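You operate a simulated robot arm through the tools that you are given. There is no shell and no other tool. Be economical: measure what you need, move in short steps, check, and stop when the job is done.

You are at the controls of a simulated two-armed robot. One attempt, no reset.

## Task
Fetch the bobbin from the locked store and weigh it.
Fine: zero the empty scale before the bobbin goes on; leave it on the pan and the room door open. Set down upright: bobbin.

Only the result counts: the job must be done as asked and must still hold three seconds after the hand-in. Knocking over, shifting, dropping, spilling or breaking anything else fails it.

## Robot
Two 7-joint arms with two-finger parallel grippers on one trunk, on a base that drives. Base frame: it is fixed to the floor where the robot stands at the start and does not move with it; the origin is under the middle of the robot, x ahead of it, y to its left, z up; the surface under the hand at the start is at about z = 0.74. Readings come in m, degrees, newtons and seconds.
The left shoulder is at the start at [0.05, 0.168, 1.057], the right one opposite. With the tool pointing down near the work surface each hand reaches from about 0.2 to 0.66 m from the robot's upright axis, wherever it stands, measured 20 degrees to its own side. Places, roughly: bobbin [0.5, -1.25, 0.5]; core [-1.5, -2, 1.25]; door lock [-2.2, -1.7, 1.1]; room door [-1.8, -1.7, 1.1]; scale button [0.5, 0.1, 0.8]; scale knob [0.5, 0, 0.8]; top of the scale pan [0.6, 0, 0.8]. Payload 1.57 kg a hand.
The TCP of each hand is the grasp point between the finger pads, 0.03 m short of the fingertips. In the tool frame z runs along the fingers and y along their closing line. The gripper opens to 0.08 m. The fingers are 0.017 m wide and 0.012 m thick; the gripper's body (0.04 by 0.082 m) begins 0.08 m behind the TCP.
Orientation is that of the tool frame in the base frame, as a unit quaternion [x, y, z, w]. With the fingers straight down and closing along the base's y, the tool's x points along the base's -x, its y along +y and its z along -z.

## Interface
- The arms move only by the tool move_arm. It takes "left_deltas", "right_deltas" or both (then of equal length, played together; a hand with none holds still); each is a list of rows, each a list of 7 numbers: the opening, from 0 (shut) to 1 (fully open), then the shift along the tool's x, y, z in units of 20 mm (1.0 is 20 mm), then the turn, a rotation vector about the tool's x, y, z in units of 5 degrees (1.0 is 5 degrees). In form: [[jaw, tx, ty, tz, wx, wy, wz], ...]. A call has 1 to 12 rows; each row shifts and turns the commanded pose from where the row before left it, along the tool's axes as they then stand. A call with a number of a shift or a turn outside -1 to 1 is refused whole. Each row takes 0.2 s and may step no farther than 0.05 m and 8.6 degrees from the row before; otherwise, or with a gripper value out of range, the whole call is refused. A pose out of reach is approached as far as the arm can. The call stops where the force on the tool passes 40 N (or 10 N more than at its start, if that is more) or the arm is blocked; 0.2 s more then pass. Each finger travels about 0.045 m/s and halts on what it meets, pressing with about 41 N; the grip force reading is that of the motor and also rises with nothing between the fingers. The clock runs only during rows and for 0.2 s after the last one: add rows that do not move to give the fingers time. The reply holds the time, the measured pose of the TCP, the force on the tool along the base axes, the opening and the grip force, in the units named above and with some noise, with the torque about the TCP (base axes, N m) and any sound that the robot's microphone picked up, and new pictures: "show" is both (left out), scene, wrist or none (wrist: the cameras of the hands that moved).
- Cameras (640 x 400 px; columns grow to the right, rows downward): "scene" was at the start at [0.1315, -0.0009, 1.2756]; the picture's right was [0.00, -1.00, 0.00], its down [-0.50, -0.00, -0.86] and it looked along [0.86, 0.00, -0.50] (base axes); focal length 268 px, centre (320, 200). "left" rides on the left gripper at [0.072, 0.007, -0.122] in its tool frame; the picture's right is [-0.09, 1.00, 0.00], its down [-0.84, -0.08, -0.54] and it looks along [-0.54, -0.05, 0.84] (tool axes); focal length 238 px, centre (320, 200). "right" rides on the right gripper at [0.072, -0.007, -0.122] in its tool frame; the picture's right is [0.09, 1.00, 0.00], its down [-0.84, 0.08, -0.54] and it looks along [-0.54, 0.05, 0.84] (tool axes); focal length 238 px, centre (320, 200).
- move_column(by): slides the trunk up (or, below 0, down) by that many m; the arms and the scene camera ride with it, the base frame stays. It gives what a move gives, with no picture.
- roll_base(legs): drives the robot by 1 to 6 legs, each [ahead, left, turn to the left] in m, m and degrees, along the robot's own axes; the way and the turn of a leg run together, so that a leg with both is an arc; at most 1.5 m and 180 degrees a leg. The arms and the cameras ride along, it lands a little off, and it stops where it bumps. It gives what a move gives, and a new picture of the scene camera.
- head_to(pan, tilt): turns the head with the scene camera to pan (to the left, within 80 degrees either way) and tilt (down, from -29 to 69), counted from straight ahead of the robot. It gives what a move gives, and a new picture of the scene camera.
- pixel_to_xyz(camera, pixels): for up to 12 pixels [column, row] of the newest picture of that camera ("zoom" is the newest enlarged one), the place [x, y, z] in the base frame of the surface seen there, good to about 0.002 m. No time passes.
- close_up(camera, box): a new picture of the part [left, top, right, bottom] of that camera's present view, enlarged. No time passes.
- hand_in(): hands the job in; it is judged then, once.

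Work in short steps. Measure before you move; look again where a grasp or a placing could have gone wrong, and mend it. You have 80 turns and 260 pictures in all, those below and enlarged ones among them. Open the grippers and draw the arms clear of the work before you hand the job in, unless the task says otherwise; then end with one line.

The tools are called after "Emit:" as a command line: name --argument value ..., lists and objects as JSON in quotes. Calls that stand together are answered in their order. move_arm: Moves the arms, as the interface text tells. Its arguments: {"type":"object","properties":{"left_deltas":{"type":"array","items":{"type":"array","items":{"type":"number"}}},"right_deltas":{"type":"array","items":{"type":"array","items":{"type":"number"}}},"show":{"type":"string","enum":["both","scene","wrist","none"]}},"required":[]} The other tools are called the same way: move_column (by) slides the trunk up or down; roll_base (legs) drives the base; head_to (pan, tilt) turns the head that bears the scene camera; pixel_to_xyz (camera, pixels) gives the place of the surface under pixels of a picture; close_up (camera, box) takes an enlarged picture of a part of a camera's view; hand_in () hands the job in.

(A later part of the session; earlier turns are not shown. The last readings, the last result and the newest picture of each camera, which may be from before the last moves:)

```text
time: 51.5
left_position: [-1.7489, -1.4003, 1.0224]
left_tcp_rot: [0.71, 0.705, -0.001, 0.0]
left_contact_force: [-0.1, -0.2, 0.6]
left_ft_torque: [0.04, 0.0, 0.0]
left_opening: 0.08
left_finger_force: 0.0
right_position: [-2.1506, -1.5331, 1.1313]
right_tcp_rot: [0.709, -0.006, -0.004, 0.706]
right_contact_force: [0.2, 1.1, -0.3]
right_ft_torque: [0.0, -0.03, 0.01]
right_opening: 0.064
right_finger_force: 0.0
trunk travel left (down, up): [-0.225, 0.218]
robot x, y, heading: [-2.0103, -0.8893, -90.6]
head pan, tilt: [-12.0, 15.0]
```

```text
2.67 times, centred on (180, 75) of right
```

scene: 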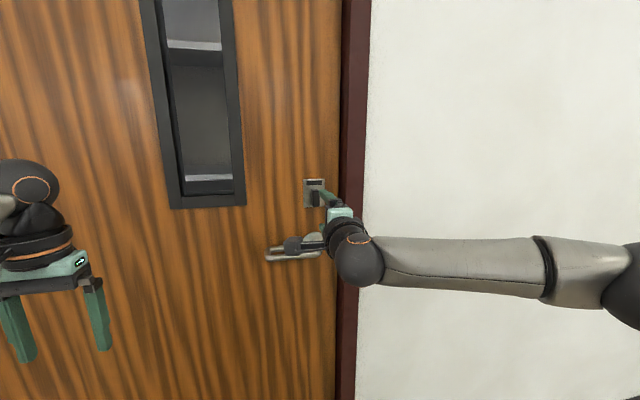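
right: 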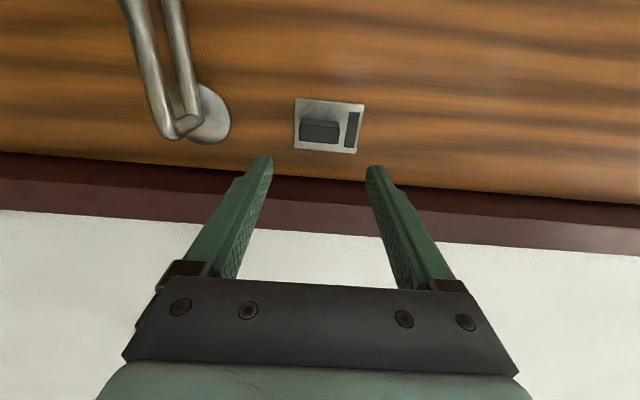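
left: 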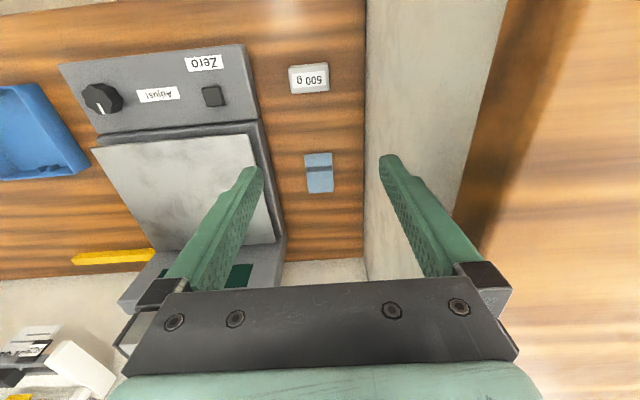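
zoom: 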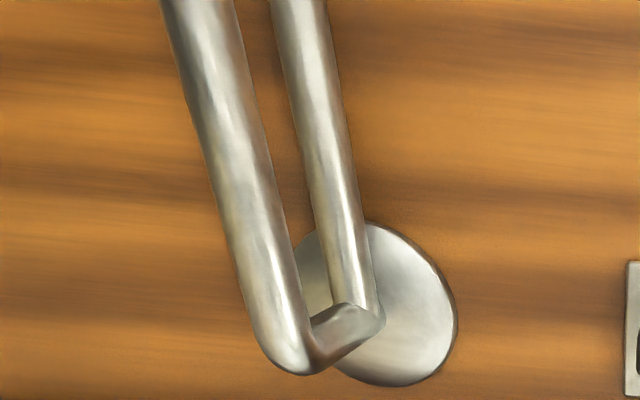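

The front bar of the lever is centred near y=-1.617, z=1.004. I'll go to x=-2.075 and grip it with TCP y≈-1.617.

Emit:
move_arm --right_deltas '[[1, 0.6, -1, 0, 0, 0, 0], [1, 0.6, -1, 0, 0, 0, 0], [1, 0.6, -1, 0, 0, 0, 0], [1, 0.6, -1, 0, 0, 0, 0], [1, 0.6, -1, 0, 0, 0, 0], [1, 0.6, -1, 0, 0, 0, 0], [1, 0.2, -0.35, 0, 0, 0, 0], [1, 0, 0, 1, 0, 0, 0], [1, 0, 0, 1, 0, 0, 0], [1, 0, 0, 1, 0, 0, 0], [1, 0, 0, 1, 0, 0, 0], [1, 0, 0, 0.2, 0, 0, 0]]' --show "none"

Emit:
move_arm --right_deltas '[[0.1, 0, 0, 0, 0, 0, 0], [0, 0, 0, 0, 0, 0, 0], [0, 0, 0, 0, 0, 0, 0], [0, 0, 0, 0, 0, 0, 0], [0, 0, 0, 0, 0, 0, 0]]'

```text
time: 54.1
left_position: [-1.7488, -1.4006, 1.0219]
left_tcp_rot: [0.71, 0.705, 0.0, 0.0]
left_contact_force: [-0.4, -0.5, -0.9]
left_ft_torque: [-0.02, 0.0, -0.01]
left_opening: 0.0799
left_finger_force: 0.1
right_position: [-2.0778, -1.6178, 1.0046]
right_tcp_rot: [0.71, -0.005, -0.006, 0.705]
right_contact_force: [-0.3, -0.5, 0.4]
right_ft_torque: [-0.03, 0.0, -0.02]
right_opening: 0.0803
right_finger_force: 0.0
trunk travel left (down, up): [-0.225, 0.218]
robot x, y, heading: [-2.0061, -0.892, -90.4]
head pan, tilt: [-12.0, 15.0]
```

```text
time: 55.3
left_position: [-1.7498, -1.4, 1.0217]
left_tcp_rot: [0.71, 0.705, 0.0, -0.001]
left_contact_force: [1.2, -0.4, -1.0]
left_ft_torque: [-0.01, 0.02, 0.0]
left_opening: 0.0802
left_finger_force: 0.1
right_position: [-2.0787, -1.6188, 0.9999]
right_tcp_rot: [0.712, -0.005, -0.006, 0.702]
right_contact_force: [-1.1, 1.7, -11.6]
right_ft_torque: [-0.02, -0.09, 0.39]
right_opening: 0.016
right_finger_force: 23.7
trunk travel left (down, up): [-0.225, 0.218]
robot x, y, heading: [-2.0077, -0.8951, -90.4]
head pan, tilt: [-12.0, 15.0]
```

scene: 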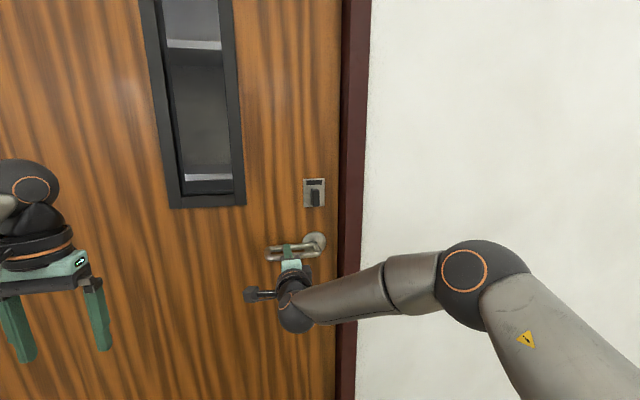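
right: 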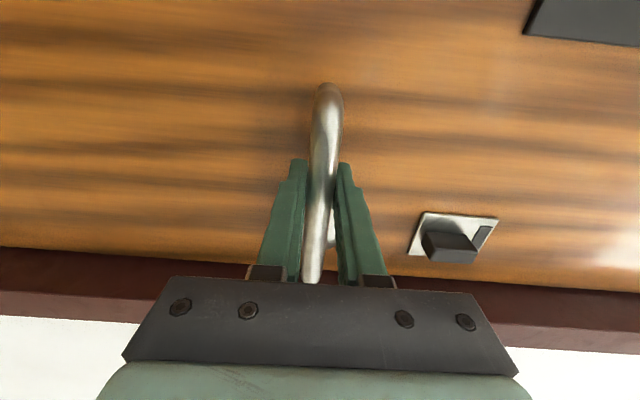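

The lever is gripped. Its pivot is at (-2.152, 1.005), 75 mm away, so I'll rotate it down 40°, moving 6.5 mm per 5°.

Emit:
move_arm --right_deltas '[[0, 0, -0.33, 0, 0, 0, -1], [0, 0, -0.33, 0, 0, 0, -1], [0, 0, -0.33, 0, 0, 0, -1], [0, 0, -0.33, 0, 0, 0, -1], [0, 0, -0.33, 0, 0, 0, -1], [0, 0, -0.33, 0, 0, 0, -1], [0, 0, -0.33, 0, 0, 0, -1], [0, 0, -0.33, 0, 0, 0, -1], [0, 0, 0, 0, 0, 0, 0]]' --show "wrist"

```text
time: 57.3
left_position: [-1.7515, -1.4007, 1.0227]
left_tcp_rot: [0.71, 0.704, 0.0, 0.0]
left_contact_force: [-0.9, 0.4, -0.1]
left_ft_torque: [-0.02, 0.03, 0.0]
left_opening: 0.0799
left_finger_force: 0.1
right_position: [-2.0815, -1.6181, 0.9677]
right_tcp_rot: [0.67, 0.233, -0.25, 0.659]
right_contact_force: [-17.3, 1.6, -0.1]
right_ft_torque: [-0.02, -0.94, -0.09]
right_opening: 0.021
right_finger_force: 34.4
right hand out of reach, approached as far as the arm can: row 6, 7, 8
trunk travel left (down, up): [-0.225, 0.218]
robot x, y, heading: [-2.0071, -0.8937, -90.5]
head pan, tilt: [-12.0, 15.0]
```

right: 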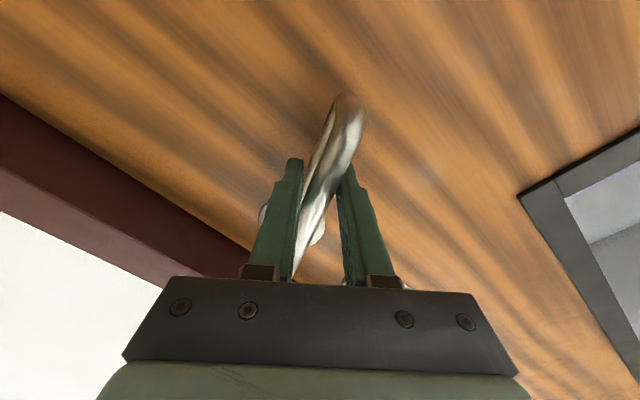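

The hand rolled 41° but dropped only 32 mm, so the lever is about 25° down. I'll check its angle and try a small pull.

Emit:
move_arm --right_deltas '[[0, 0, -0.3, -0.7, 0, 0, 0], [0, 0, -0.3, -0.7, 0, 0, 0], [0, 0, 0, -0.7, 0, 0, 0], [0, 0, 0, 0, 0, 0, 0]]' --show "wrist"

Emit:
close_up --camera "scene" --box '[220, 180, 380, 320]'

```text
time: 58.3
left_position: [-1.7497, -1.3999, 1.0227]
left_tcp_rot: [0.71, 0.704, 0.0, 0.001]
left_contact_force: [-0.4, 0.1, 0.2]
left_ft_torque: [0.0, -0.01, -0.03]
left_opening: 0.0798
left_finger_force: 0.1
right_position: [-2.0771, -1.5759, 0.9636]
right_tcp_rot: [0.67, 0.235, -0.248, 0.659]
right_contact_force: [-17.5, 3.9, 5.3]
right_ft_torque: [0.06, -0.66, 0.37]
right_opening: 0.0203
right_finger_force: 33.4
right hand out of reach, approached as far as the arm can: row 1, 2
trunk travel left (down, up): [-0.225, 0.218]
robot x, y, heading: [-2.0079, -0.8893, -90.8]
head pan, tilt: [-12.0, 15.0]
```

right: 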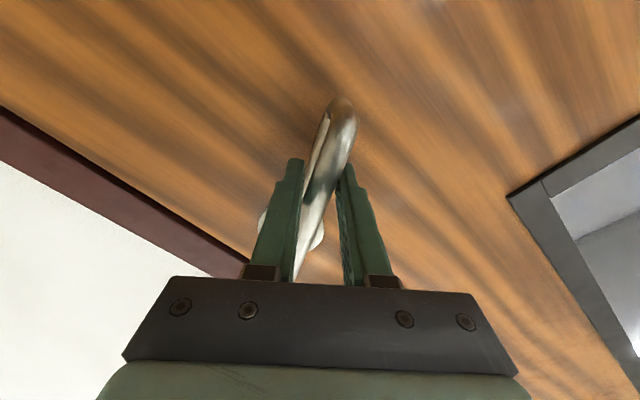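

```text
2.86 times, centred on (300, 250) of scene
```

zoom: 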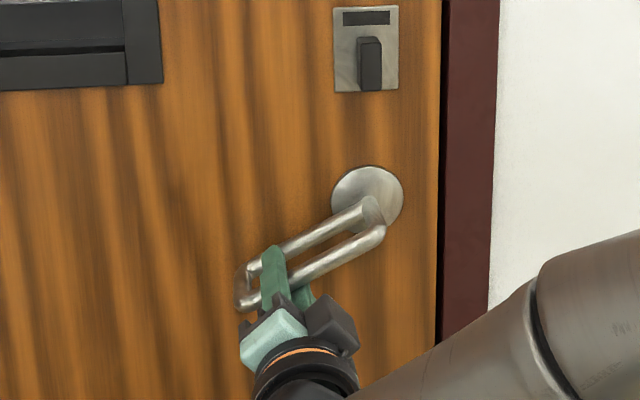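

The hand came back 42 mm with hardly any resistance. I'll check whether the door moved with it.

Emit:
pixel_to_xyz --camera "zoom" --pixels '[[370, 55], [345, 75], [410, 150], [50, 250], [200, 150], [470, 250]]'

```text
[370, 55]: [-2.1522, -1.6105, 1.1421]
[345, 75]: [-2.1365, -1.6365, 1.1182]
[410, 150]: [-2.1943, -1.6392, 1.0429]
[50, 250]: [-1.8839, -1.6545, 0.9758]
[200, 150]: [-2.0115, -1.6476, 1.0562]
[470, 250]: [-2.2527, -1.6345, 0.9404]
```

The door is open by about 40 mm at the lock. I'll relax the lever, then drive the base on an arc about the hinge (-1.30,-1.665), 15° first.

Emit:
move_arm --right_deltas '[[0, 0, 0.33, 0, 0, 0, 1], [0, 0, 0.33, 0, 0, 0, 1], [0, 0, 0.33, 0, 0, 0, 1], [0, 0, 0.33, 0, 0, 0, 1], [0, 0, 0, 0, 0, 0, 0]]' --show "none"

Emit:
roll_base --legs '[[-0.185, 0.203, -15]]'

```text
time: 59.5
left_position: [-1.7525, -1.3996, 1.0241]
left_tcp_rot: [0.71, 0.704, 0.0, 0.002]
left_contact_force: [-0.5, 0.3, 0.2]
left_ft_torque: [-0.01, 0.0, 0.02]
left_opening: 0.0799
left_finger_force: 0.0
right_position: [-2.0681, -1.5775, 0.9835]
right_tcp_rot: [0.7, 0.111, -0.131, 0.693]
right_contact_force: [-30.0, 3.6, 0.1]
right_ft_torque: [-0.04, -0.62, -0.06]
right_opening: 0.0184
right_finger_force: 32.9
trunk travel left (down, up): [-0.225, 0.218]
robot x, y, heading: [-2.0047, -0.89, -90.5]
head pan, tilt: [-12.0, 15.0]
```

```text
time: 61.8
left_position: [-1.6676, -1.2936, 1.0239]
left_tcp_rot: [0.795, 0.606, 0.001, 0.0]
left_contact_force: [-0.6, 0.1, -0.1]
left_ft_torque: [-0.04, -0.01, 0.0]
left_opening: 0.0802
left_finger_force: 0.1
right_position: [-2.0157, -1.3854, 0.9835]
right_tcp_rot: [0.708, 0.023, -0.216, 0.671]
right_contact_force: [-19.4, 7.5, -1.1]
right_ft_torque: [-0.23, -0.59, -0.18]
right_opening: 0.0185
right_finger_force: 33.4
trunk travel left (down, up): [-0.225, 0.218]
robot x, y, heading: [-1.7845, -0.7377, -105.5]
head pan, tilt: [-12.0, 15.0]
```

scene: 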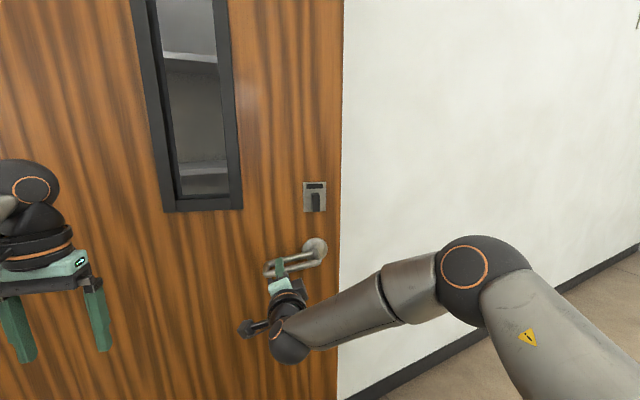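

The arc works and forces stay low. I'll continue with two more 25° legs.

Emit:
roll_base --legs '[[-0.309, 0.338, -25], [-0.309, 0.338, -25]]'

```text
time: 68.4
left_position: [-1.2566, -1.1404, 1.0208]
left_tcp_rot: [0.978, 0.209, 0.001, -0.003]
left_contact_force: [-0.2, 0.3, 0.9]
left_ft_torque: [0.03, 0.0, 0.04]
left_opening: 0.08
left_finger_force: 0.0
right_position: [-1.5426, -0.9334, 0.9802]
right_tcp_rot: [0.656, -0.278, -0.479, 0.512]
right_contact_force: [7.9, -24.9, -12.2]
right_ft_torque: [-0.54, -0.26, 0.13]
right_opening: 0.0169
right_finger_force: 32.3
trunk travel left (down, up): [-0.225, 0.218]
robot x, y, heading: [-0.9005, -0.691, -156.1]
head pan, tilt: [-12.0, 15.0]
```

scene: 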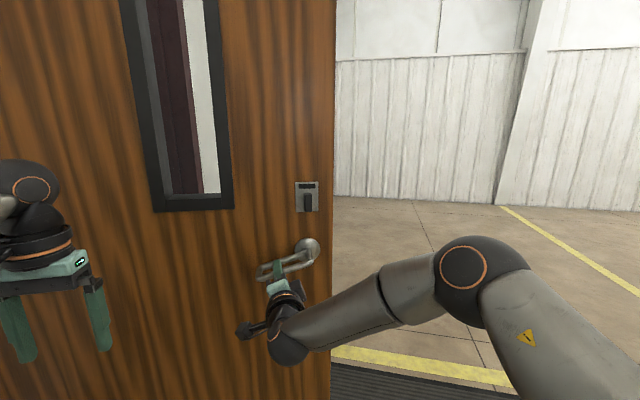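

The door is at roughly 68°. One more 20° leg.

Emit:
roll_base --legs '[[-0.25, 0.268, -20]]'

```text
time: 71.4
left_position: [-1.0824, -1.1855, 1.0206]
left_tcp_rot: [0.999, 0.036, 0.0, 0.0]
left_contact_force: [-0.1, -0.1, 0.2]
left_ft_torque: [0.03, -0.03, 0.0]
left_opening: 0.0798
left_finger_force: 0.1
right_position: [-1.2828, -0.891, 0.9811]
right_tcp_rot: [0.595, -0.391, -0.563, 0.42]
right_contact_force: [-25.5, 4.5, -1.0]
right_ft_torque: [-0.5, 0.01, -0.21]
right_opening: 0.0169
right_finger_force: 32.4
trunk travel left (down, up): [-0.225, 0.218]
robot x, y, heading: [-0.5923, -0.8901, -175.8]
head pan, tilt: [-12.0, 15.0]
```

scene: 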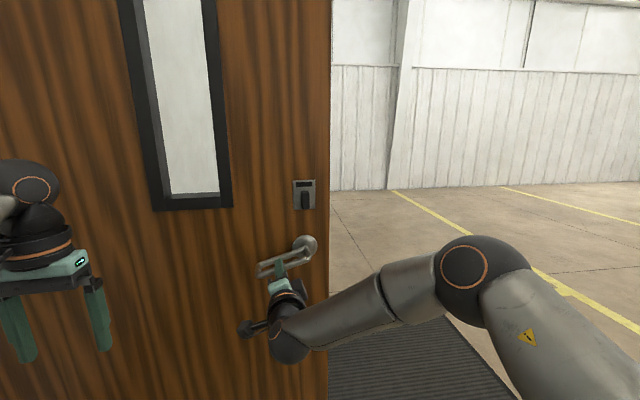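

The door is at about 88°. I'll release the lever and back the hand straight out.

Emit:
move_arm --right_deltas '[[1, 0, 0, 0, 0, 0, 0], [1, 0, 0, 0, 0, 0, 0], [1, 0, 0, 0, 0, 0, 0], [1, 0, 0, 0, 0, 0, 0], [1, 0, 0, 0, 0, 0, 0], [1, 0, 0, -1, 0, 0, 0], [1, 0, 0, -1, 0, 0, 0], [1, 0, 0, -1, 0, 0, 0], [1, 0, 0, -1, 0, 0, 0], [1, 0, 0, -1, 0, 0, 0], [1, 0, 0, 0, 0, 0, 0]]' --show "scene"

Emit:
pixel_to_xyz --camera "scene" --pixels '[[316, 150], [60, 130], [220, 240], [240, 40]]'

```text
time: 73.8
left_position: [-1.0808, -1.188, 1.023]
left_tcp_rot: [0.999, 0.036, 0.0, 0.0]
left_contact_force: [-0.1, -0.5, -0.6]
left_ft_torque: [0.0, 0.02, 0.04]
left_opening: 0.08
left_finger_force: 0.0
right_position: [-1.1807, -0.8854, 0.9853]
right_tcp_rot: [0.594, -0.39, -0.563, 0.422]
right_contact_force: [-0.1, -0.1, -0.5]
right_ft_torque: [0.0, 0.01, 0.01]
right_opening: 0.0799
right_finger_force: 0.0
trunk travel left (down, up): [-0.225, 0.218]
robot x, y, heading: [-0.5923, -0.8899, -176.2]
head pan, tilt: [-12.0, 15.0]
```

scene: 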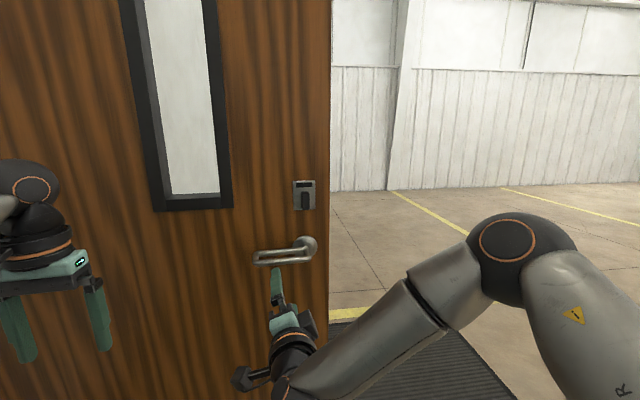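

```text
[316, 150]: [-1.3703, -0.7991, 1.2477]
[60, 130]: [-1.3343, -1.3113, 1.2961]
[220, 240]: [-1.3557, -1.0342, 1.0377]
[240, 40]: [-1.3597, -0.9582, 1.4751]
```

The door stays at about 88° and the lever is clear. I'll drive around the open door to face the store opening.

Emit:
roll_base --legs '[[-0.15, 0, 0], [0, -1.0, 0], [0, 0, 86], [0, -1.3, 0]]'

Emit:
head_to --pan 0 --tilt 10

```text
time: 98.8
left_position: [-1.5678, -0.3929, 1.0229]
left_tcp_rot: [0.704, 0.71, 0.0, -0.001]
left_contact_force: [0.4, 0.4, -0.8]
left_ft_torque: [0.01, -0.03, -0.02]
left_opening: 0.0802
left_finger_force: 0.0
right_position: [-1.8755, -0.4753, 0.9858]
right_tcp_rot: [0.7, 0.125, -0.122, 0.693]
right_contact_force: [0.1, 0.1, 0.0]
right_ft_torque: [0.0, 0.0, 0.01]
right_opening: 0.0803
right_finger_force: 0.0
trunk travel left (down, up): [-0.225, 0.218]
robot x, y, heading: [-1.8328, 0.105, -89.4]
head pan, tilt: [-12.0, 15.0]
```

scene: 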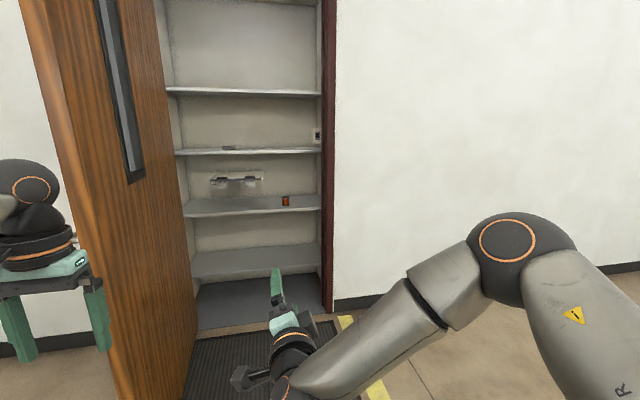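

```text
time: 99.5
left_position: [-1.5677, -0.3932, 1.0221]
left_tcp_rot: [0.704, 0.71, 0.0, -0.001]
left_contact_force: [-0.6, -0.3, -0.2]
left_ft_torque: [-0.03, -0.01, -0.04]
left_opening: 0.0799
left_finger_force: 0.1
right_position: [-1.8766, -0.4763, 0.986]
right_tcp_rot: [0.7, 0.123, -0.12, 0.693]
right_contact_force: [0.3, -0.8, 0.4]
right_ft_torque: [0.02, 0.03, -0.01]
right_opening: 0.08
right_finger_force: 0.0
trunk travel left (down, up): [-0.225, 0.218]
robot x, y, heading: [-1.8367, 0.1098, -89.5]
head pan, tilt: [0.0, 10.0]
```

scene: 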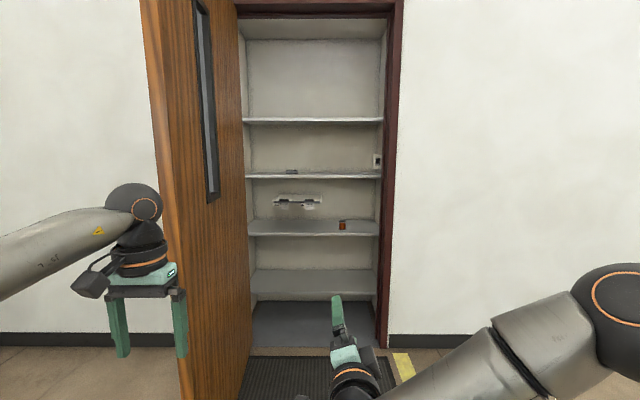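

There's a shallow shelved store behind the door; a red-and-black object stands at (342,226) and a rack hangs at (297,202). I'll zoom in and measure.

Emit:
close_up --camera "scene" --box '[235, 140, 395, 250]'

Emit:
pixel_to_xyz --camera "scene" --pixels '[[342, 226], [342, 233], [320, 236], [320, 176], [320, 174], [320, 160], [297, 203], [292, 171], [378, 162], [391, 250], [250, 235], [260, 215]]'

```text
3.64 times, centred on (315, 195) of scene
```

zoom: 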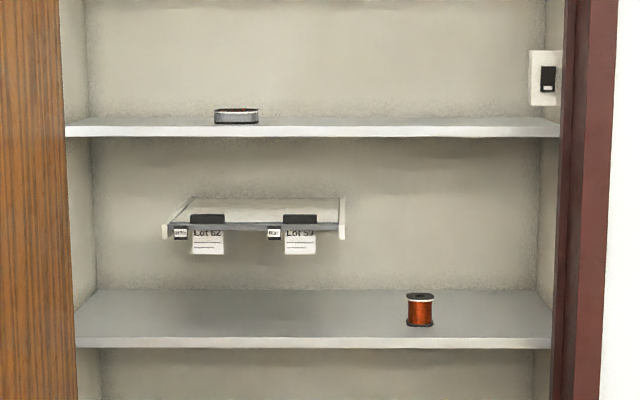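

```text
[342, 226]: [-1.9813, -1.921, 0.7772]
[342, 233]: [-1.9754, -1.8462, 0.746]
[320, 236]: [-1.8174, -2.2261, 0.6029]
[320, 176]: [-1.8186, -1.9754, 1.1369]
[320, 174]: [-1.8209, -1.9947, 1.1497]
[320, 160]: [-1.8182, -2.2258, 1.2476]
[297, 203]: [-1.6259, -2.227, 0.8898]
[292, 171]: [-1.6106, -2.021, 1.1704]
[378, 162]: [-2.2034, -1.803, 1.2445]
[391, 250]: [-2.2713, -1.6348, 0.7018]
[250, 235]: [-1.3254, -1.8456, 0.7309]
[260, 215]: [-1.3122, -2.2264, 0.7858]
```

The locked-store bobbin stands at about (-1.98,-1.93) on the shelf at z≈0.75. I'll roll the right hand so the jaws close horizontally, then tilt it 45° down; there's free space here to do it.

Emit:
move_arm --right_deltas '[[1, 0, 0, 0, 0, 0, -1], [1, 0, 0, 0, 0, 0, -1], [1, 0, 0, 0, 0, 0, -1], [1, 0, 0, 0, 0, 0, -1], [1, 0, 0, 0, 0, 0, -1], [1, 0, 0, 0, 0, 0, -1], [1, 0, 0, 0, 0, 0, -1], [1, 0, 0, 0, 0, 0, -1], [1, 0, 0, 0, 0, 0, -1], [1, 0, 0, 0, 0, 0, -1], [1, 0, 0, 0, 0, 0, -1], [1, 0, 0, 0, 0, 0, -1]]' --show "none"

Emit:
move_arm --right_deltas '[[1, 0, 0, 0, 0, 0, -1], [1, 0, 0, 0, 0, 0, -1], [1, 0, -1, 0, 0, 1, 0], [1, 0, -1, 0, 0, 1, 0], [1, 0, -1, 0, 0, 1, 0], [1, 0, -1, 0, 0, 1, 0], [1, 0, -1, 0, 0, 1, 0], [1, 0, 0, 0, 0, 1, 0], [1, 0, 0, 0, 0, 1, 0], [1, 0, 0, 0, 0, 1, 0], [1, 0, 0, 0, 0, 1, 0], [1, 0, 0, 0, 0, 0, 0]]' --show "scene"

```text
time: 102.2
left_position: [-1.5679, -0.3927, 1.0211]
left_tcp_rot: [0.704, 0.71, -0.001, 0.0]
left_contact_force: [-0.7, -0.1, 0.2]
left_ft_torque: [-0.02, 0.04, 0.02]
left_opening: 0.0799
left_finger_force: 0.0
right_position: [-1.8765, -0.4769, 0.9836]
right_tcp_rot: [0.544, 0.457, -0.451, 0.54]
right_contact_force: [-0.2, -0.7, -0.1]
right_ft_torque: [0.02, 0.03, -0.01]
right_opening: 0.0802
right_finger_force: 0.0
trunk travel left (down, up): [-0.225, 0.218]
robot x, y, heading: [-1.8324, 0.1088, -89.3]
head pan, tilt: [0.0, 10.0]
```

```text
time: 104.8
left_position: [-1.568, -0.3937, 1.0225]
left_tcp_rot: [0.704, 0.71, 0.0, -0.001]
left_contact_force: [0.1, -0.5, -0.1]
left_ft_torque: [0.0, -0.03, 0.04]
left_opening: 0.0801
left_finger_force: 0.0
right_position: [-1.9768, -0.4771, 0.9843]
right_tcp_rot: [0.655, 0.655, -0.266, 0.268]
right_contact_force: [0.4, -0.2, 0.6]
right_ft_torque: [0.03, 0.0, -0.01]
right_opening: 0.0798
right_finger_force: 0.1
trunk travel left (down, up): [-0.225, 0.218]
robot x, y, heading: [-1.8336, 0.1083, -89.7]
head pan, tilt: [0.0, 10.0]
```

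scene: 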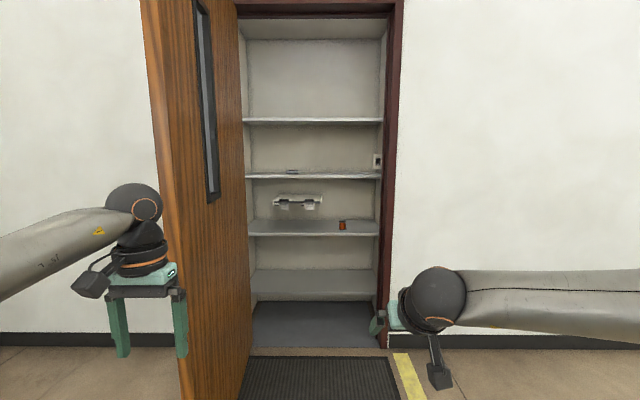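

The tilt is 45°. I'll tuck the left hand back, bring the right hand 9 cm inward, and drive to about 0.3 m short of the grasp.

Emit:
move_arm --left_deltas '[[1, 1, 0, 0, 0, 0, 0], [1, 1, 0, 0, 0, 0, 0], [1, 1, 0, 0, 0, 0, 0], [1, 1, 0, 0, 0, 0, 0], [1, 1, 0, 0, 0, 0, 0], [1, 0, 0, 0, 0, 0, 0]]' --right_deltas '[[1, 0, 1, 0, 0, 0, 0], [1, 0, 1, 0, 0, 0, 0], [1, 0, 1, 0, 0, 0, 0], [1, 0, 1, 0, 0, 0, 0], [1, 0, 0.5, 0, 0, 0, 0], [1, 0, 0, 0, 0, 0, 0]]' --show "none"

Emit:
roll_base --legs '[[0, -0.09, 0], [1.1, 0, -0.5]]'

Emit:
head_to --pan 0 --tilt 30

```text
time: 106.2
left_position: [-1.5698, -0.2906, 1.0225]
left_tcp_rot: [0.704, 0.71, 0.0, 0.0]
left_contact_force: [0.2, -0.1, -0.7]
left_ft_torque: [0.0, 0.01, -0.01]
left_opening: 0.0799
left_finger_force: 0.1
right_position: [-1.8872, -0.4745, 0.9863]
right_tcp_rot: [0.654, 0.655, -0.267, 0.269]
right_contact_force: [0.0, -0.2, 0.6]
right_ft_torque: [0.0, 0.01, 0.01]
right_opening: 0.0799
right_finger_force: 0.0
trunk travel left (down, up): [-0.225, 0.218]
robot x, y, heading: [-1.8338, 0.1086, -89.6]
head pan, tilt: [0.0, 10.0]
```

```text
time: 112.9
left_position: [-1.63, -1.3936, 1.024]
left_tcp_rot: [0.697, 0.717, 0.0, 0.0]
left_contact_force: [-0.8, 1.2, 0.3]
left_ft_torque: [0.01, 0.03, 0.01]
left_opening: 0.08
left_finger_force: 0.0
right_position: [-1.9447, -1.5831, 0.9866]
right_tcp_rot: [0.649, 0.66, -0.265, 0.27]
right_contact_force: [0.1, -0.3, 0.4]
right_ft_torque: [-0.02, 0.01, 0.03]
right_opening: 0.0798
right_finger_force: 0.0
trunk travel left (down, up): [-0.225, 0.218]
robot x, y, heading: [-1.9008, -0.9967, -88.6]
head pan, tilt: [0.0, 10.0]
```

scene: 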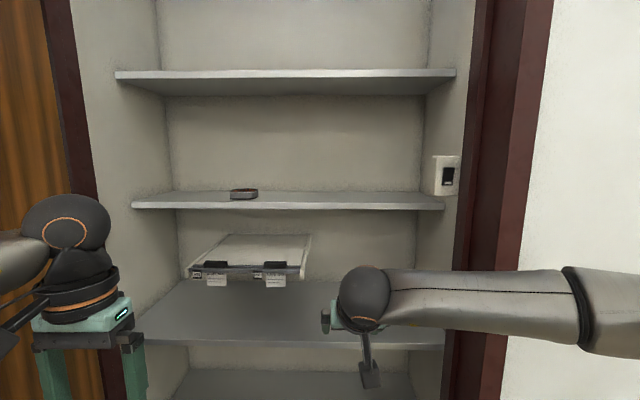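

```text
time: 113.7
left_position: [-1.6294, -1.3937, 1.0229]
left_tcp_rot: [0.697, 0.717, -0.001, 0.001]
left_contact_force: [-0.5, -0.6, 0.3]
left_ft_torque: [-0.01, -0.01, 0.02]
left_opening: 0.0799
left_finger_force: 0.0
right_position: [-1.9449, -1.5831, 0.9866]
right_tcp_rot: [0.648, 0.66, -0.265, 0.271]
right_contact_force: [-0.3, -0.2, -0.6]
right_ft_torque: [0.01, 0.01, 0.03]
right_opening: 0.0801
right_finger_force: 0.2
trunk travel left (down, up): [-0.225, 0.218]
robot x, y, heading: [-1.9, -0.9943, -88.5]
head pan, tilt: [0.0, 30.0]
```

scene: 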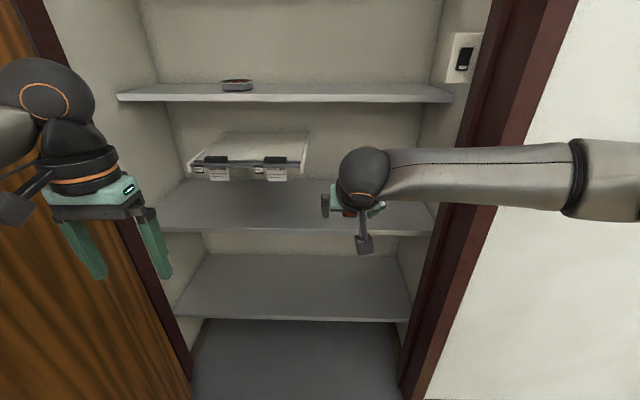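

The hand hides the bobbin in the scene view, so I'll look through the right wrist camera.

Emit:
close_up --camera "right" --box '[0, 0, 640, 400]'

Emit:
close_up --camera "scene" --box '[300, 140, 460, 260]'

Emit:
pixel_to_xyz --camera "scene" --pixels '[[365, 160], [440, 175], [520, 175], [600, 175], [405, 222], [420, 90]]'

```text
1.00 times, centred on (320, 200) of right (not enlarged: the box is as wide or as high as the picture)
```

zoom: 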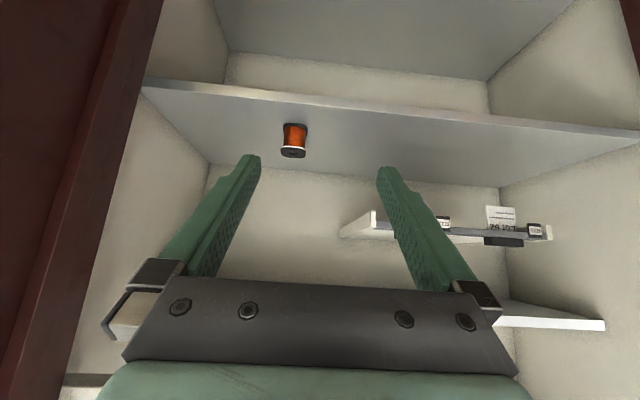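

```text
3.33 times, centred on (380, 200) of scene
```

zoom: 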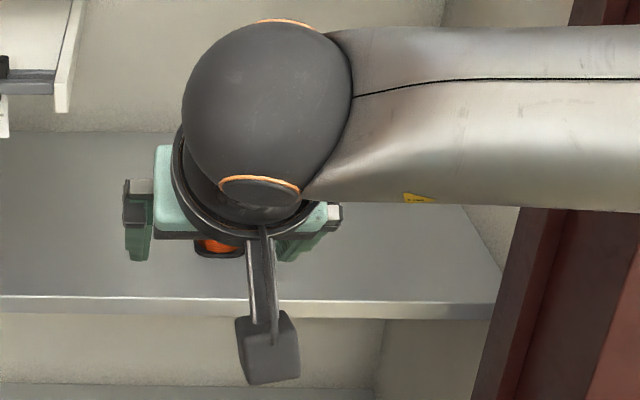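

```text
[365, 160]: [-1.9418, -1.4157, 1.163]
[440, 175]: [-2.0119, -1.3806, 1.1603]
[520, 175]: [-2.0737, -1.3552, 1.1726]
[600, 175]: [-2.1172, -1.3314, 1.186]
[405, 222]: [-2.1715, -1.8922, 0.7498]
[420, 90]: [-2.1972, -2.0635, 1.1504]
```

The bent forearm would come close to the right jamb if I only drive in. I'll straighten the arm first (13 cm forwards, 10 cm down), then see where the forearm lies.

Emit:
move_arm --right_deltas '[[1, -0.1, 0, 1, 0, 0, 0], [1, -0.1, 0, 1, 0, 0, 0], [1, -0.1, 0, 1, 0, 0, 0], [1, -0.1, 0, 1, 0, 0, 0], [1, -0.1, 0, 1, 0, 0, 0], [1, -0.2, 0, 1, 0, 0, 0], [1, -0.2, 0, 1, 0, 0, 0], [1, -0.2, 0, 1, 0, 0, 0], [1, 0, 0, 0, 0, 0, 0]]'

Emit:
head_to --pan -30 --tilt 35

Emit:
head_to --pan 65 --tilt 35

```text
time: 115.7
left_position: [-1.63, -1.3938, 1.0225]
left_tcp_rot: [0.698, 0.716, 0.001, 0.0]
left_contact_force: [-0.5, -0.7, 0.2]
left_ft_torque: [-0.01, -0.01, -0.02]
left_opening: 0.0801
left_finger_force: 0.1
right_position: [-1.942, -1.7102, 0.8886]
right_tcp_rot: [0.648, 0.661, -0.265, 0.27]
right_contact_force: [-0.9, 0.3, -0.1]
right_ft_torque: [0.01, -0.01, -0.01]
right_opening: 0.0801
right_finger_force: 0.0
trunk travel left (down, up): [-0.225, 0.218]
robot x, y, heading: [-1.9007, -0.9981, -88.6]
head pan, tilt: [0.0, 30.0]
```

scene: 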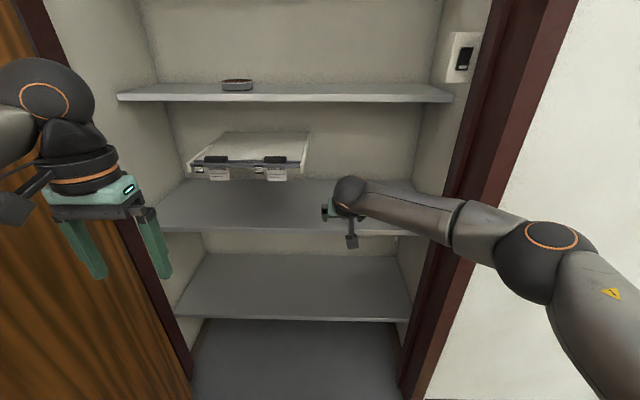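
right: 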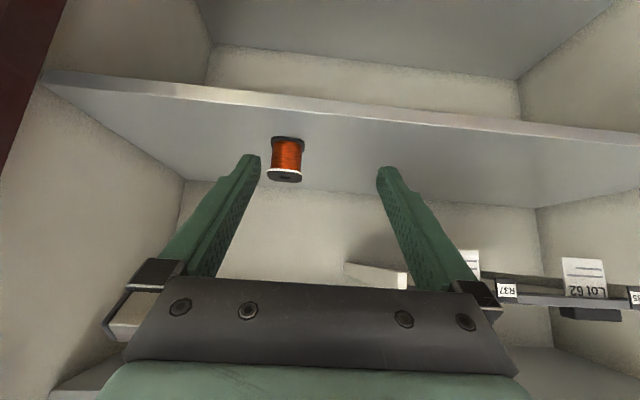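

```text
time: 116.6
left_position: [-1.6294, -1.3939, 1.0222]
left_tcp_rot: [0.697, 0.717, 0.0, 0.0]
left_contact_force: [-1.6, -0.8, 0.3]
left_ft_torque: [-0.04, 0.04, 0.02]
left_opening: 0.0801
left_finger_force: 0.1
right_position: [-1.9424, -1.7088, 0.8895]
right_tcp_rot: [0.648, 0.661, -0.264, 0.27]
right_contact_force: [-0.4, -0.3, -0.7]
right_ft_torque: [-0.03, 0.0, 0.0]
right_opening: 0.0801
right_finger_force: 0.1
trunk travel left (down, up): [-0.225, 0.218]
robot x, y, heading: [-1.9015, -0.9993, -88.5]
head pan, tilt: [-30.0, 35.0]
```

scene: 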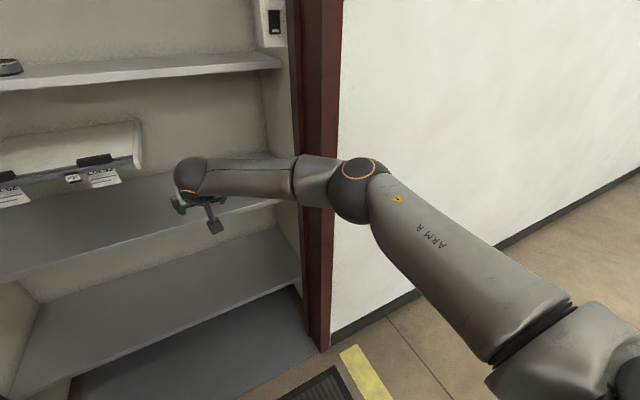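

```text
time: 118.3
left_position: [-1.6296, -1.3935, 1.0216]
left_tcp_rot: [0.697, 0.717, 0.0, 0.0]
left_contact_force: [-0.1, 0.2, -0.9]
left_ft_torque: [0.04, 0.03, -0.01]
left_opening: 0.0802
left_finger_force: 0.0
right_position: [-1.9421, -1.709, 0.8896]
right_tcp_rot: [0.648, 0.66, -0.265, 0.271]
right_contact_force: [-0.7, -0.3, 0.2]
right_ft_torque: [0.0, -0.02, 0.0]
right_opening: 0.0801
right_finger_force: 0.0
trunk travel left (down, up): [-0.225, 0.218]
robot x, y, heading: [-1.9031, -0.9964, -88.4]
head pan, tilt: [65.0, 35.0]
```

scene: 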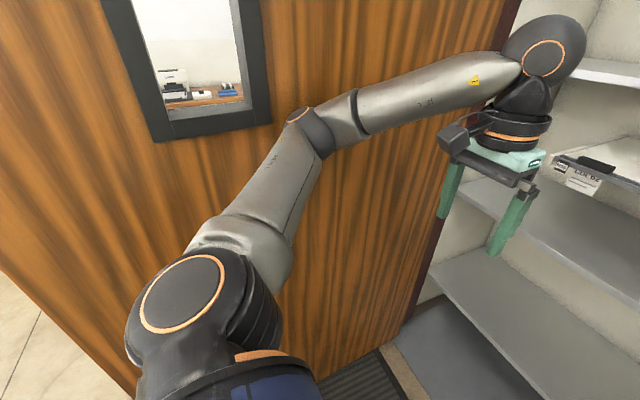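

Emit:
pixel_to_xyz --camera "scene" --pixels '[[300, 118], [305, 135], [250, 200], [350, 110], [480, 75], [420, 200]]'

Emit:
pixel_to_xyz --camera "right" --pixels '[[288, 155], [285, 176], [300, 150], [275, 150], [288, 138], [290, 115]]'

Emit:
head_to --pan -30 --tilt 35

Emit:
pixel_to_xyz --camera "scene" --pixels '[[360, 180], [250, 175], [320, 175], [350, 205], [390, 200], [300, 250], [335, 300]]'

```text
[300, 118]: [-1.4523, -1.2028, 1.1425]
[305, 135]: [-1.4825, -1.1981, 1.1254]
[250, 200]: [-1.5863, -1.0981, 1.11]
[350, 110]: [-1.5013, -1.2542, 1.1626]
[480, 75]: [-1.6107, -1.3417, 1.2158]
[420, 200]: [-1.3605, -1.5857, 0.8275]
```

```text
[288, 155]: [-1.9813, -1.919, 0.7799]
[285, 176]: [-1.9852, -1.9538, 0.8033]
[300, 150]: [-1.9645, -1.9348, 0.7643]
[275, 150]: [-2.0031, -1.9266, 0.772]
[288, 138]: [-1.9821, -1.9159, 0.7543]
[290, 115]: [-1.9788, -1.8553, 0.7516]
```

```text
time: 120.1
left_position: [-1.63, -1.3936, 1.0223]
left_tcp_rot: [0.697, 0.717, 0.0, 0.001]
left_contact_force: [0.5, 0.0, 0.0]
left_ft_torque: [-0.01, 0.0, 0.01]
left_opening: 0.0801
left_finger_force: 0.0
right_position: [-1.9432, -1.7083, 0.8884]
right_tcp_rot: [0.649, 0.66, -0.265, 0.27]
right_contact_force: [1.1, 0.2, -0.3]
right_ft_torque: [0.01, 0.01, 0.01]
right_opening: 0.0802
right_finger_force: 0.1
trunk travel left (down, up): [-0.225, 0.218]
robot x, y, heading: [-1.9043, -0.9964, -88.7]
head pan, tilt: [-30.0, 35.0]
```

scene: 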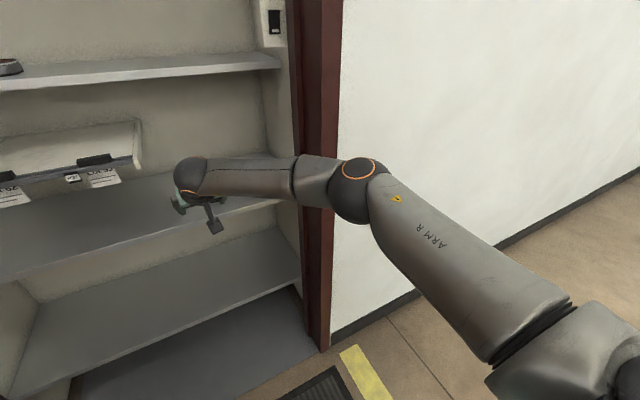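

```text
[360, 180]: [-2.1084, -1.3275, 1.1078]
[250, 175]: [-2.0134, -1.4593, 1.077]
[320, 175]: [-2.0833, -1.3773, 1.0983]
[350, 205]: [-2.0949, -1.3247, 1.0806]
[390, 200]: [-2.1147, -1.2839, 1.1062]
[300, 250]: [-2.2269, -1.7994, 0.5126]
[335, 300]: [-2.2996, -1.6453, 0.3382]
```

The bobbin is about 40 mm across and 50 mm tall, centred at (-1.983,-1.936) on z=0.754. Clearances look fine: left elbow x -1.45 against the door at -1.34, right elbow -2.13 against the jamb at -2.21. I'll drive 0.15 m in.

Emit:
roll_base --legs '[[0.15, 0, -1.3]]'

Emit:
close_up --camera "right" --box '[160, 50, 480, 250]'

```text
time: 121.4
left_position: [-1.6389, -1.5492, 1.0225]
left_tcp_rot: [0.706, 0.708, 0.001, -0.001]
left_contact_force: [-0.5, -0.6, -1.1]
left_ft_torque: [0.0, -0.01, 0.01]
left_opening: 0.0802
left_finger_force: 0.1
right_position: [-1.9582, -1.8561, 0.8886]
right_tcp_rot: [0.657, 0.652, -0.267, 0.267]
right_contact_force: [-0.1, -0.2, -0.1]
right_ft_torque: [0.0, -0.02, 0.0]
right_opening: 0.08
right_finger_force: 0.0
trunk travel left (down, up): [-0.225, 0.218]
robot x, y, heading: [-1.8985, -1.1452, -90.0]
head pan, tilt: [-30.0, 35.0]
```

scene: 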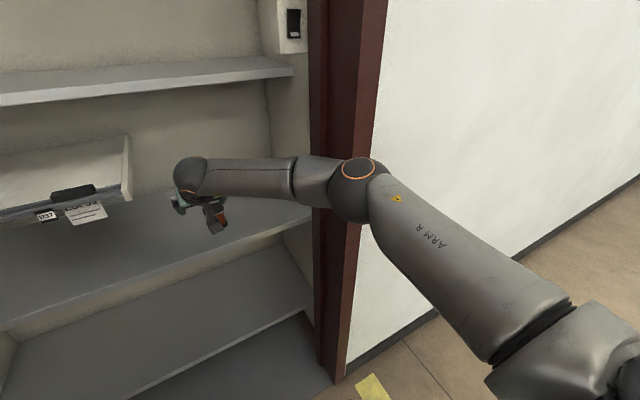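

```text
2.00 times, centred on (320, 150) of right
```

zoom: 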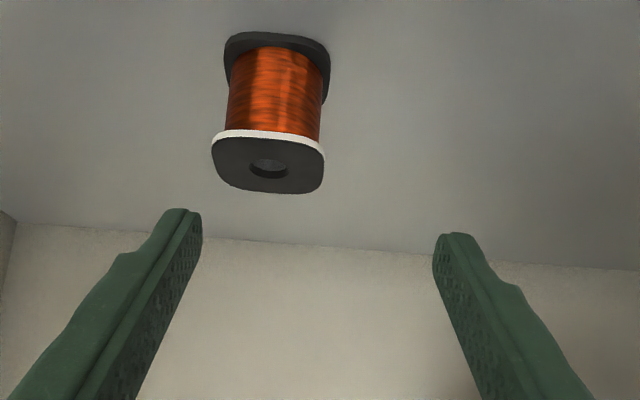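

Emit:
pixel_to_xyz --camera "zoom" --pixels '[[268, 185], [240, 160], [310, 165], [265, 145], [268, 139], [275, 90], [230, 90], [322, 90], [275, 60], [400, 60]]'

```text
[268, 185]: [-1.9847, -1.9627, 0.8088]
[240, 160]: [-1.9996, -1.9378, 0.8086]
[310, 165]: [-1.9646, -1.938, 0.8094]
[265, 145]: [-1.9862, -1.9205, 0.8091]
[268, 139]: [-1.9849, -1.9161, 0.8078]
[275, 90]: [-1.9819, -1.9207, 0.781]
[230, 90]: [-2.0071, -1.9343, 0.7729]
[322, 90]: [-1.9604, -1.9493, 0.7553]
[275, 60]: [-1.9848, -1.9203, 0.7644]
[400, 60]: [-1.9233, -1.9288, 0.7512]
```

The bobbin spans z 0.7515 to 0.809, centre (-1.984,-1.940). I'll align laterally, slide in along the tool axis to TCP (-1.984,-1.938,0.785) and close.

Emit:
move_arm --right_deltas '[[1, 0.4, -0.65, 0, 0, 0, 0], [1, 0.36, -0.65, 0, 0, 0, 0], [1, 0, 0, 1, 0, 0, 0], [1, 0, 0, 1, 0, 0, 0], [1, 0, 0, 1, 0, 0, 0], [1, 0, 0, 1, 0, 0, 0], [1, 0, 0, 1, 0, 0, 0], [1, 0, 0, 0.8, 0, 0, 0], [1, 0, 0, 0.7, 0, 0, 0], [1, 0, 0, 0, 0, 0, 0]]' --show "wrist"

```text
time: 123.6
left_position: [-1.638, -1.5487, 1.022]
left_tcp_rot: [0.706, 0.708, -0.001, 0.001]
left_contact_force: [0.4, 0.2, 0.6]
left_ft_torque: [0.01, 0.02, -0.03]
left_opening: 0.08
left_finger_force: 0.1
right_position: [-1.9884, -1.8978, 0.8146]
right_tcp_rot: [0.656, 0.652, -0.268, 0.267]
right_contact_force: [0.5, -0.7, -0.2]
right_ft_torque: [0.02, -0.02, 0.03]
right_opening: 0.0797
right_finger_force: 0.1
right hand out of reach, approached as far as the arm can: row 6, 7, 8, 9
trunk travel left (down, up): [-0.225, 0.218]
robot x, y, heading: [-1.8999, -1.148, -90.0]
head pan, tilt: [-30.0, 35.0]
```

right: 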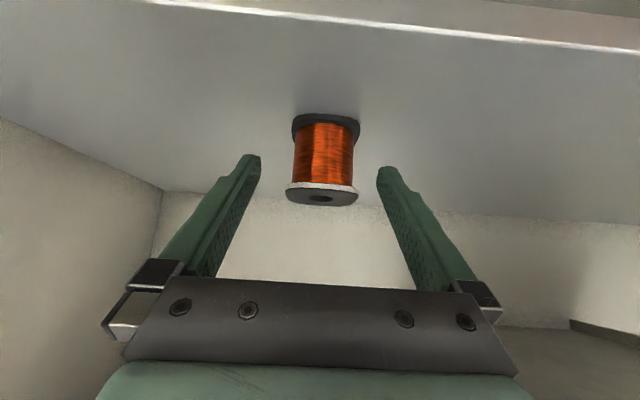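

The arm ran out of reach at y=-1.898. I'll back out 6 cm, drive 6 cm in and re-measure.

Emit:
move_arm --right_deltas '[[1, 0, 0, -1, 0, 0, 0], [1, 0, 0, -1, 0, 0, 0], [1, 0, 0, -1, 0, 0, 0], [1, 0, 0, 0, 0, 0, 0]]' --show "none"

Emit:
roll_base --legs '[[0.06, 0, 0]]'

Emit:
close_up --camera "right" --box '[160, 50, 480, 250]'

```text
time: 124.6
left_position: [-1.6379, -1.5486, 1.0221]
left_tcp_rot: [0.706, 0.708, 0.0, 0.0]
left_contact_force: [-1.4, -0.4, -0.1]
left_ft_torque: [0.0, 0.04, -0.01]
left_opening: 0.0801
left_finger_force: 0.0
right_position: [-1.9896, -1.8553, 0.8605]
right_tcp_rot: [0.657, 0.651, -0.269, 0.267]
right_contact_force: [0.0, 0.2, -0.5]
right_ft_torque: [0.0, 0.02, 0.04]
right_opening: 0.0798
right_finger_force: 0.0
trunk travel left (down, up): [-0.225, 0.218]
robot x, y, heading: [-1.8998, -1.1448, -90.0]
head pan, tilt: [-30.0, 35.0]
```

```text
time: 125.6
left_position: [-1.6365, -1.608, 1.0212]
left_tcp_rot: [0.707, 0.707, 0.001, -0.001]
left_contact_force: [-0.3, 0.2, 0.2]
left_ft_torque: [0.03, -0.03, -0.01]
left_opening: 0.08
left_finger_force: 0.2
right_position: [-1.9893, -1.915, 0.8583]
right_tcp_rot: [0.656, 0.653, -0.267, 0.267]
right_contact_force: [0.4, 0.1, 0.4]
right_ft_torque: [-0.03, 0.02, 0.0]
right_opening: 0.0802
right_finger_force: 0.0
trunk travel left (down, up): [-0.225, 0.218]
robot x, y, heading: [-1.8996, -1.206, -90.2]
head pan, tilt: [-30.0, 35.0]
```

scene: 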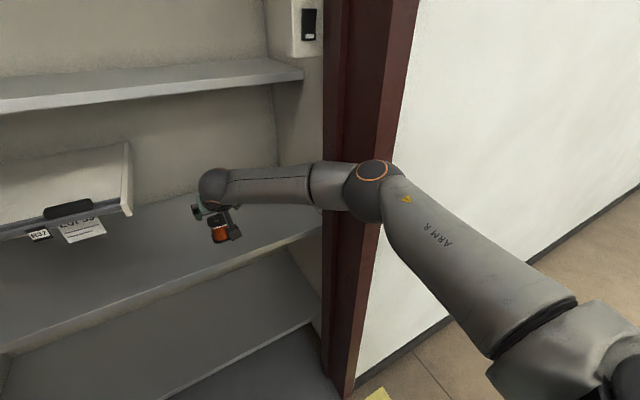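

```text
2.00 times, centred on (320, 150) of right
```

zoom: 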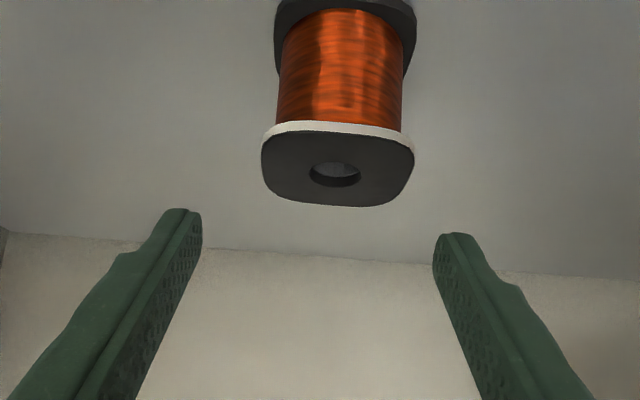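

I'll shift down and back in tool x by 35 mm, then slide 68 mm in along the fingers.

Emit:
move_arm --right_deltas '[[1, 0.9, 0.25, 0, 0, 0, 0], [1, 0.87, 0, 0, 0, 0, 0], [1, 0, 0, 0.9, 0, 0, 0], [1, 0, 0, 0.9, 0, 0, 0], [1, 0, 0, 0.8, 0, 0, 0], [1, 0, 0, 0.8, 0, 0, 0], [1, 0, 0, 0, 0, 0, 0]]' --show "wrist"

```text
time: 127.2
left_position: [-1.6389, -1.6086, 1.022]
left_tcp_rot: [0.707, 0.708, -0.001, 0.001]
left_contact_force: [-0.1, 0.6, 0.1]
left_ft_torque: [0.01, -0.02, -0.04]
left_opening: 0.0802
left_finger_force: 0.0
right_position: [-1.9847, -1.9384, 0.7847]
right_tcp_rot: [0.657, 0.653, -0.268, 0.267]
right_contact_force: [0.1, 0.0, -0.8]
right_ft_torque: [0.03, -0.02, 0.02]
right_opening: 0.0801
right_finger_force: 0.0
trunk travel left (down, up): [-0.225, 0.218]
robot x, y, heading: [-1.9028, -1.2062, -90.1]
head pan, tilt: [-30.0, 35.0]
```

right: 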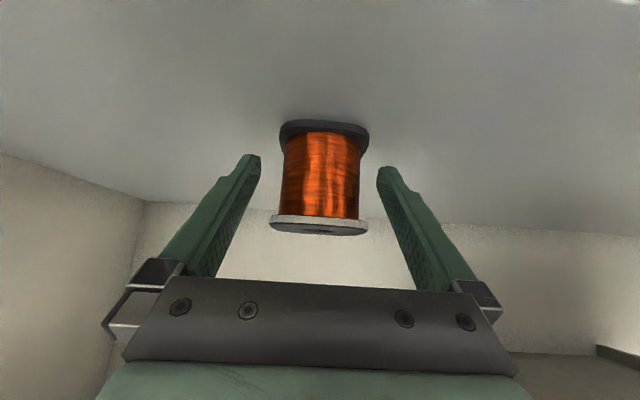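

The TCP is exactly on target and the bobbin stands between the pads. I'll close on it.

Emit:
move_arm --right_deltas '[[0.7, 0, 0, 0, 0, 0, 0], [0.5, 0, 0, 0, 0, 0, 0], [0.3, 0, 0, 0, 0, 0, 0], [0.3, 0, 0, 0, 0, 0, 0], [0.3, 0, 0, 0, 0, 0, 0]]' --show "wrist"

```text
time: 128.4
left_position: [-1.6378, -1.6085, 1.0224]
left_tcp_rot: [0.707, 0.707, -0.001, 0.0]
left_contact_force: [0.0, 0.3, 0.6]
left_ft_torque: [0.0, 0.02, 0.04]
left_opening: 0.0799
left_finger_force: 0.0
right_position: [-1.9838, -1.9367, 0.7857]
right_tcp_rot: [0.657, 0.652, -0.268, 0.266]
right_contact_force: [1.4, -0.1, -0.3]
right_ft_torque: [0.0, -0.03, 0.01]
right_opening: 0.0515
right_finger_force: 41.0
trunk travel left (down, up): [-0.225, 0.218]
robot x, y, heading: [-1.9003, -1.2044, -89.6]
head pan, tilt: [-30.0, 35.0]
```

right: 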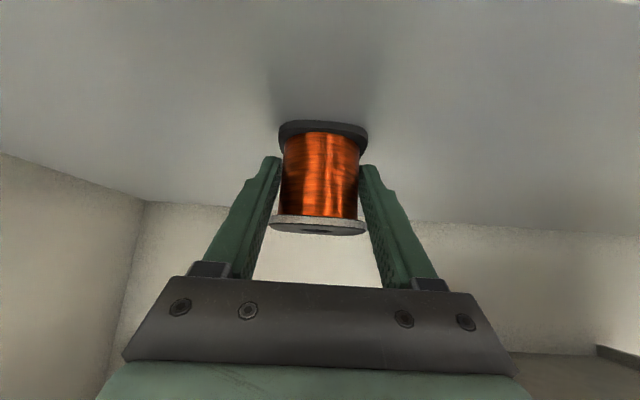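

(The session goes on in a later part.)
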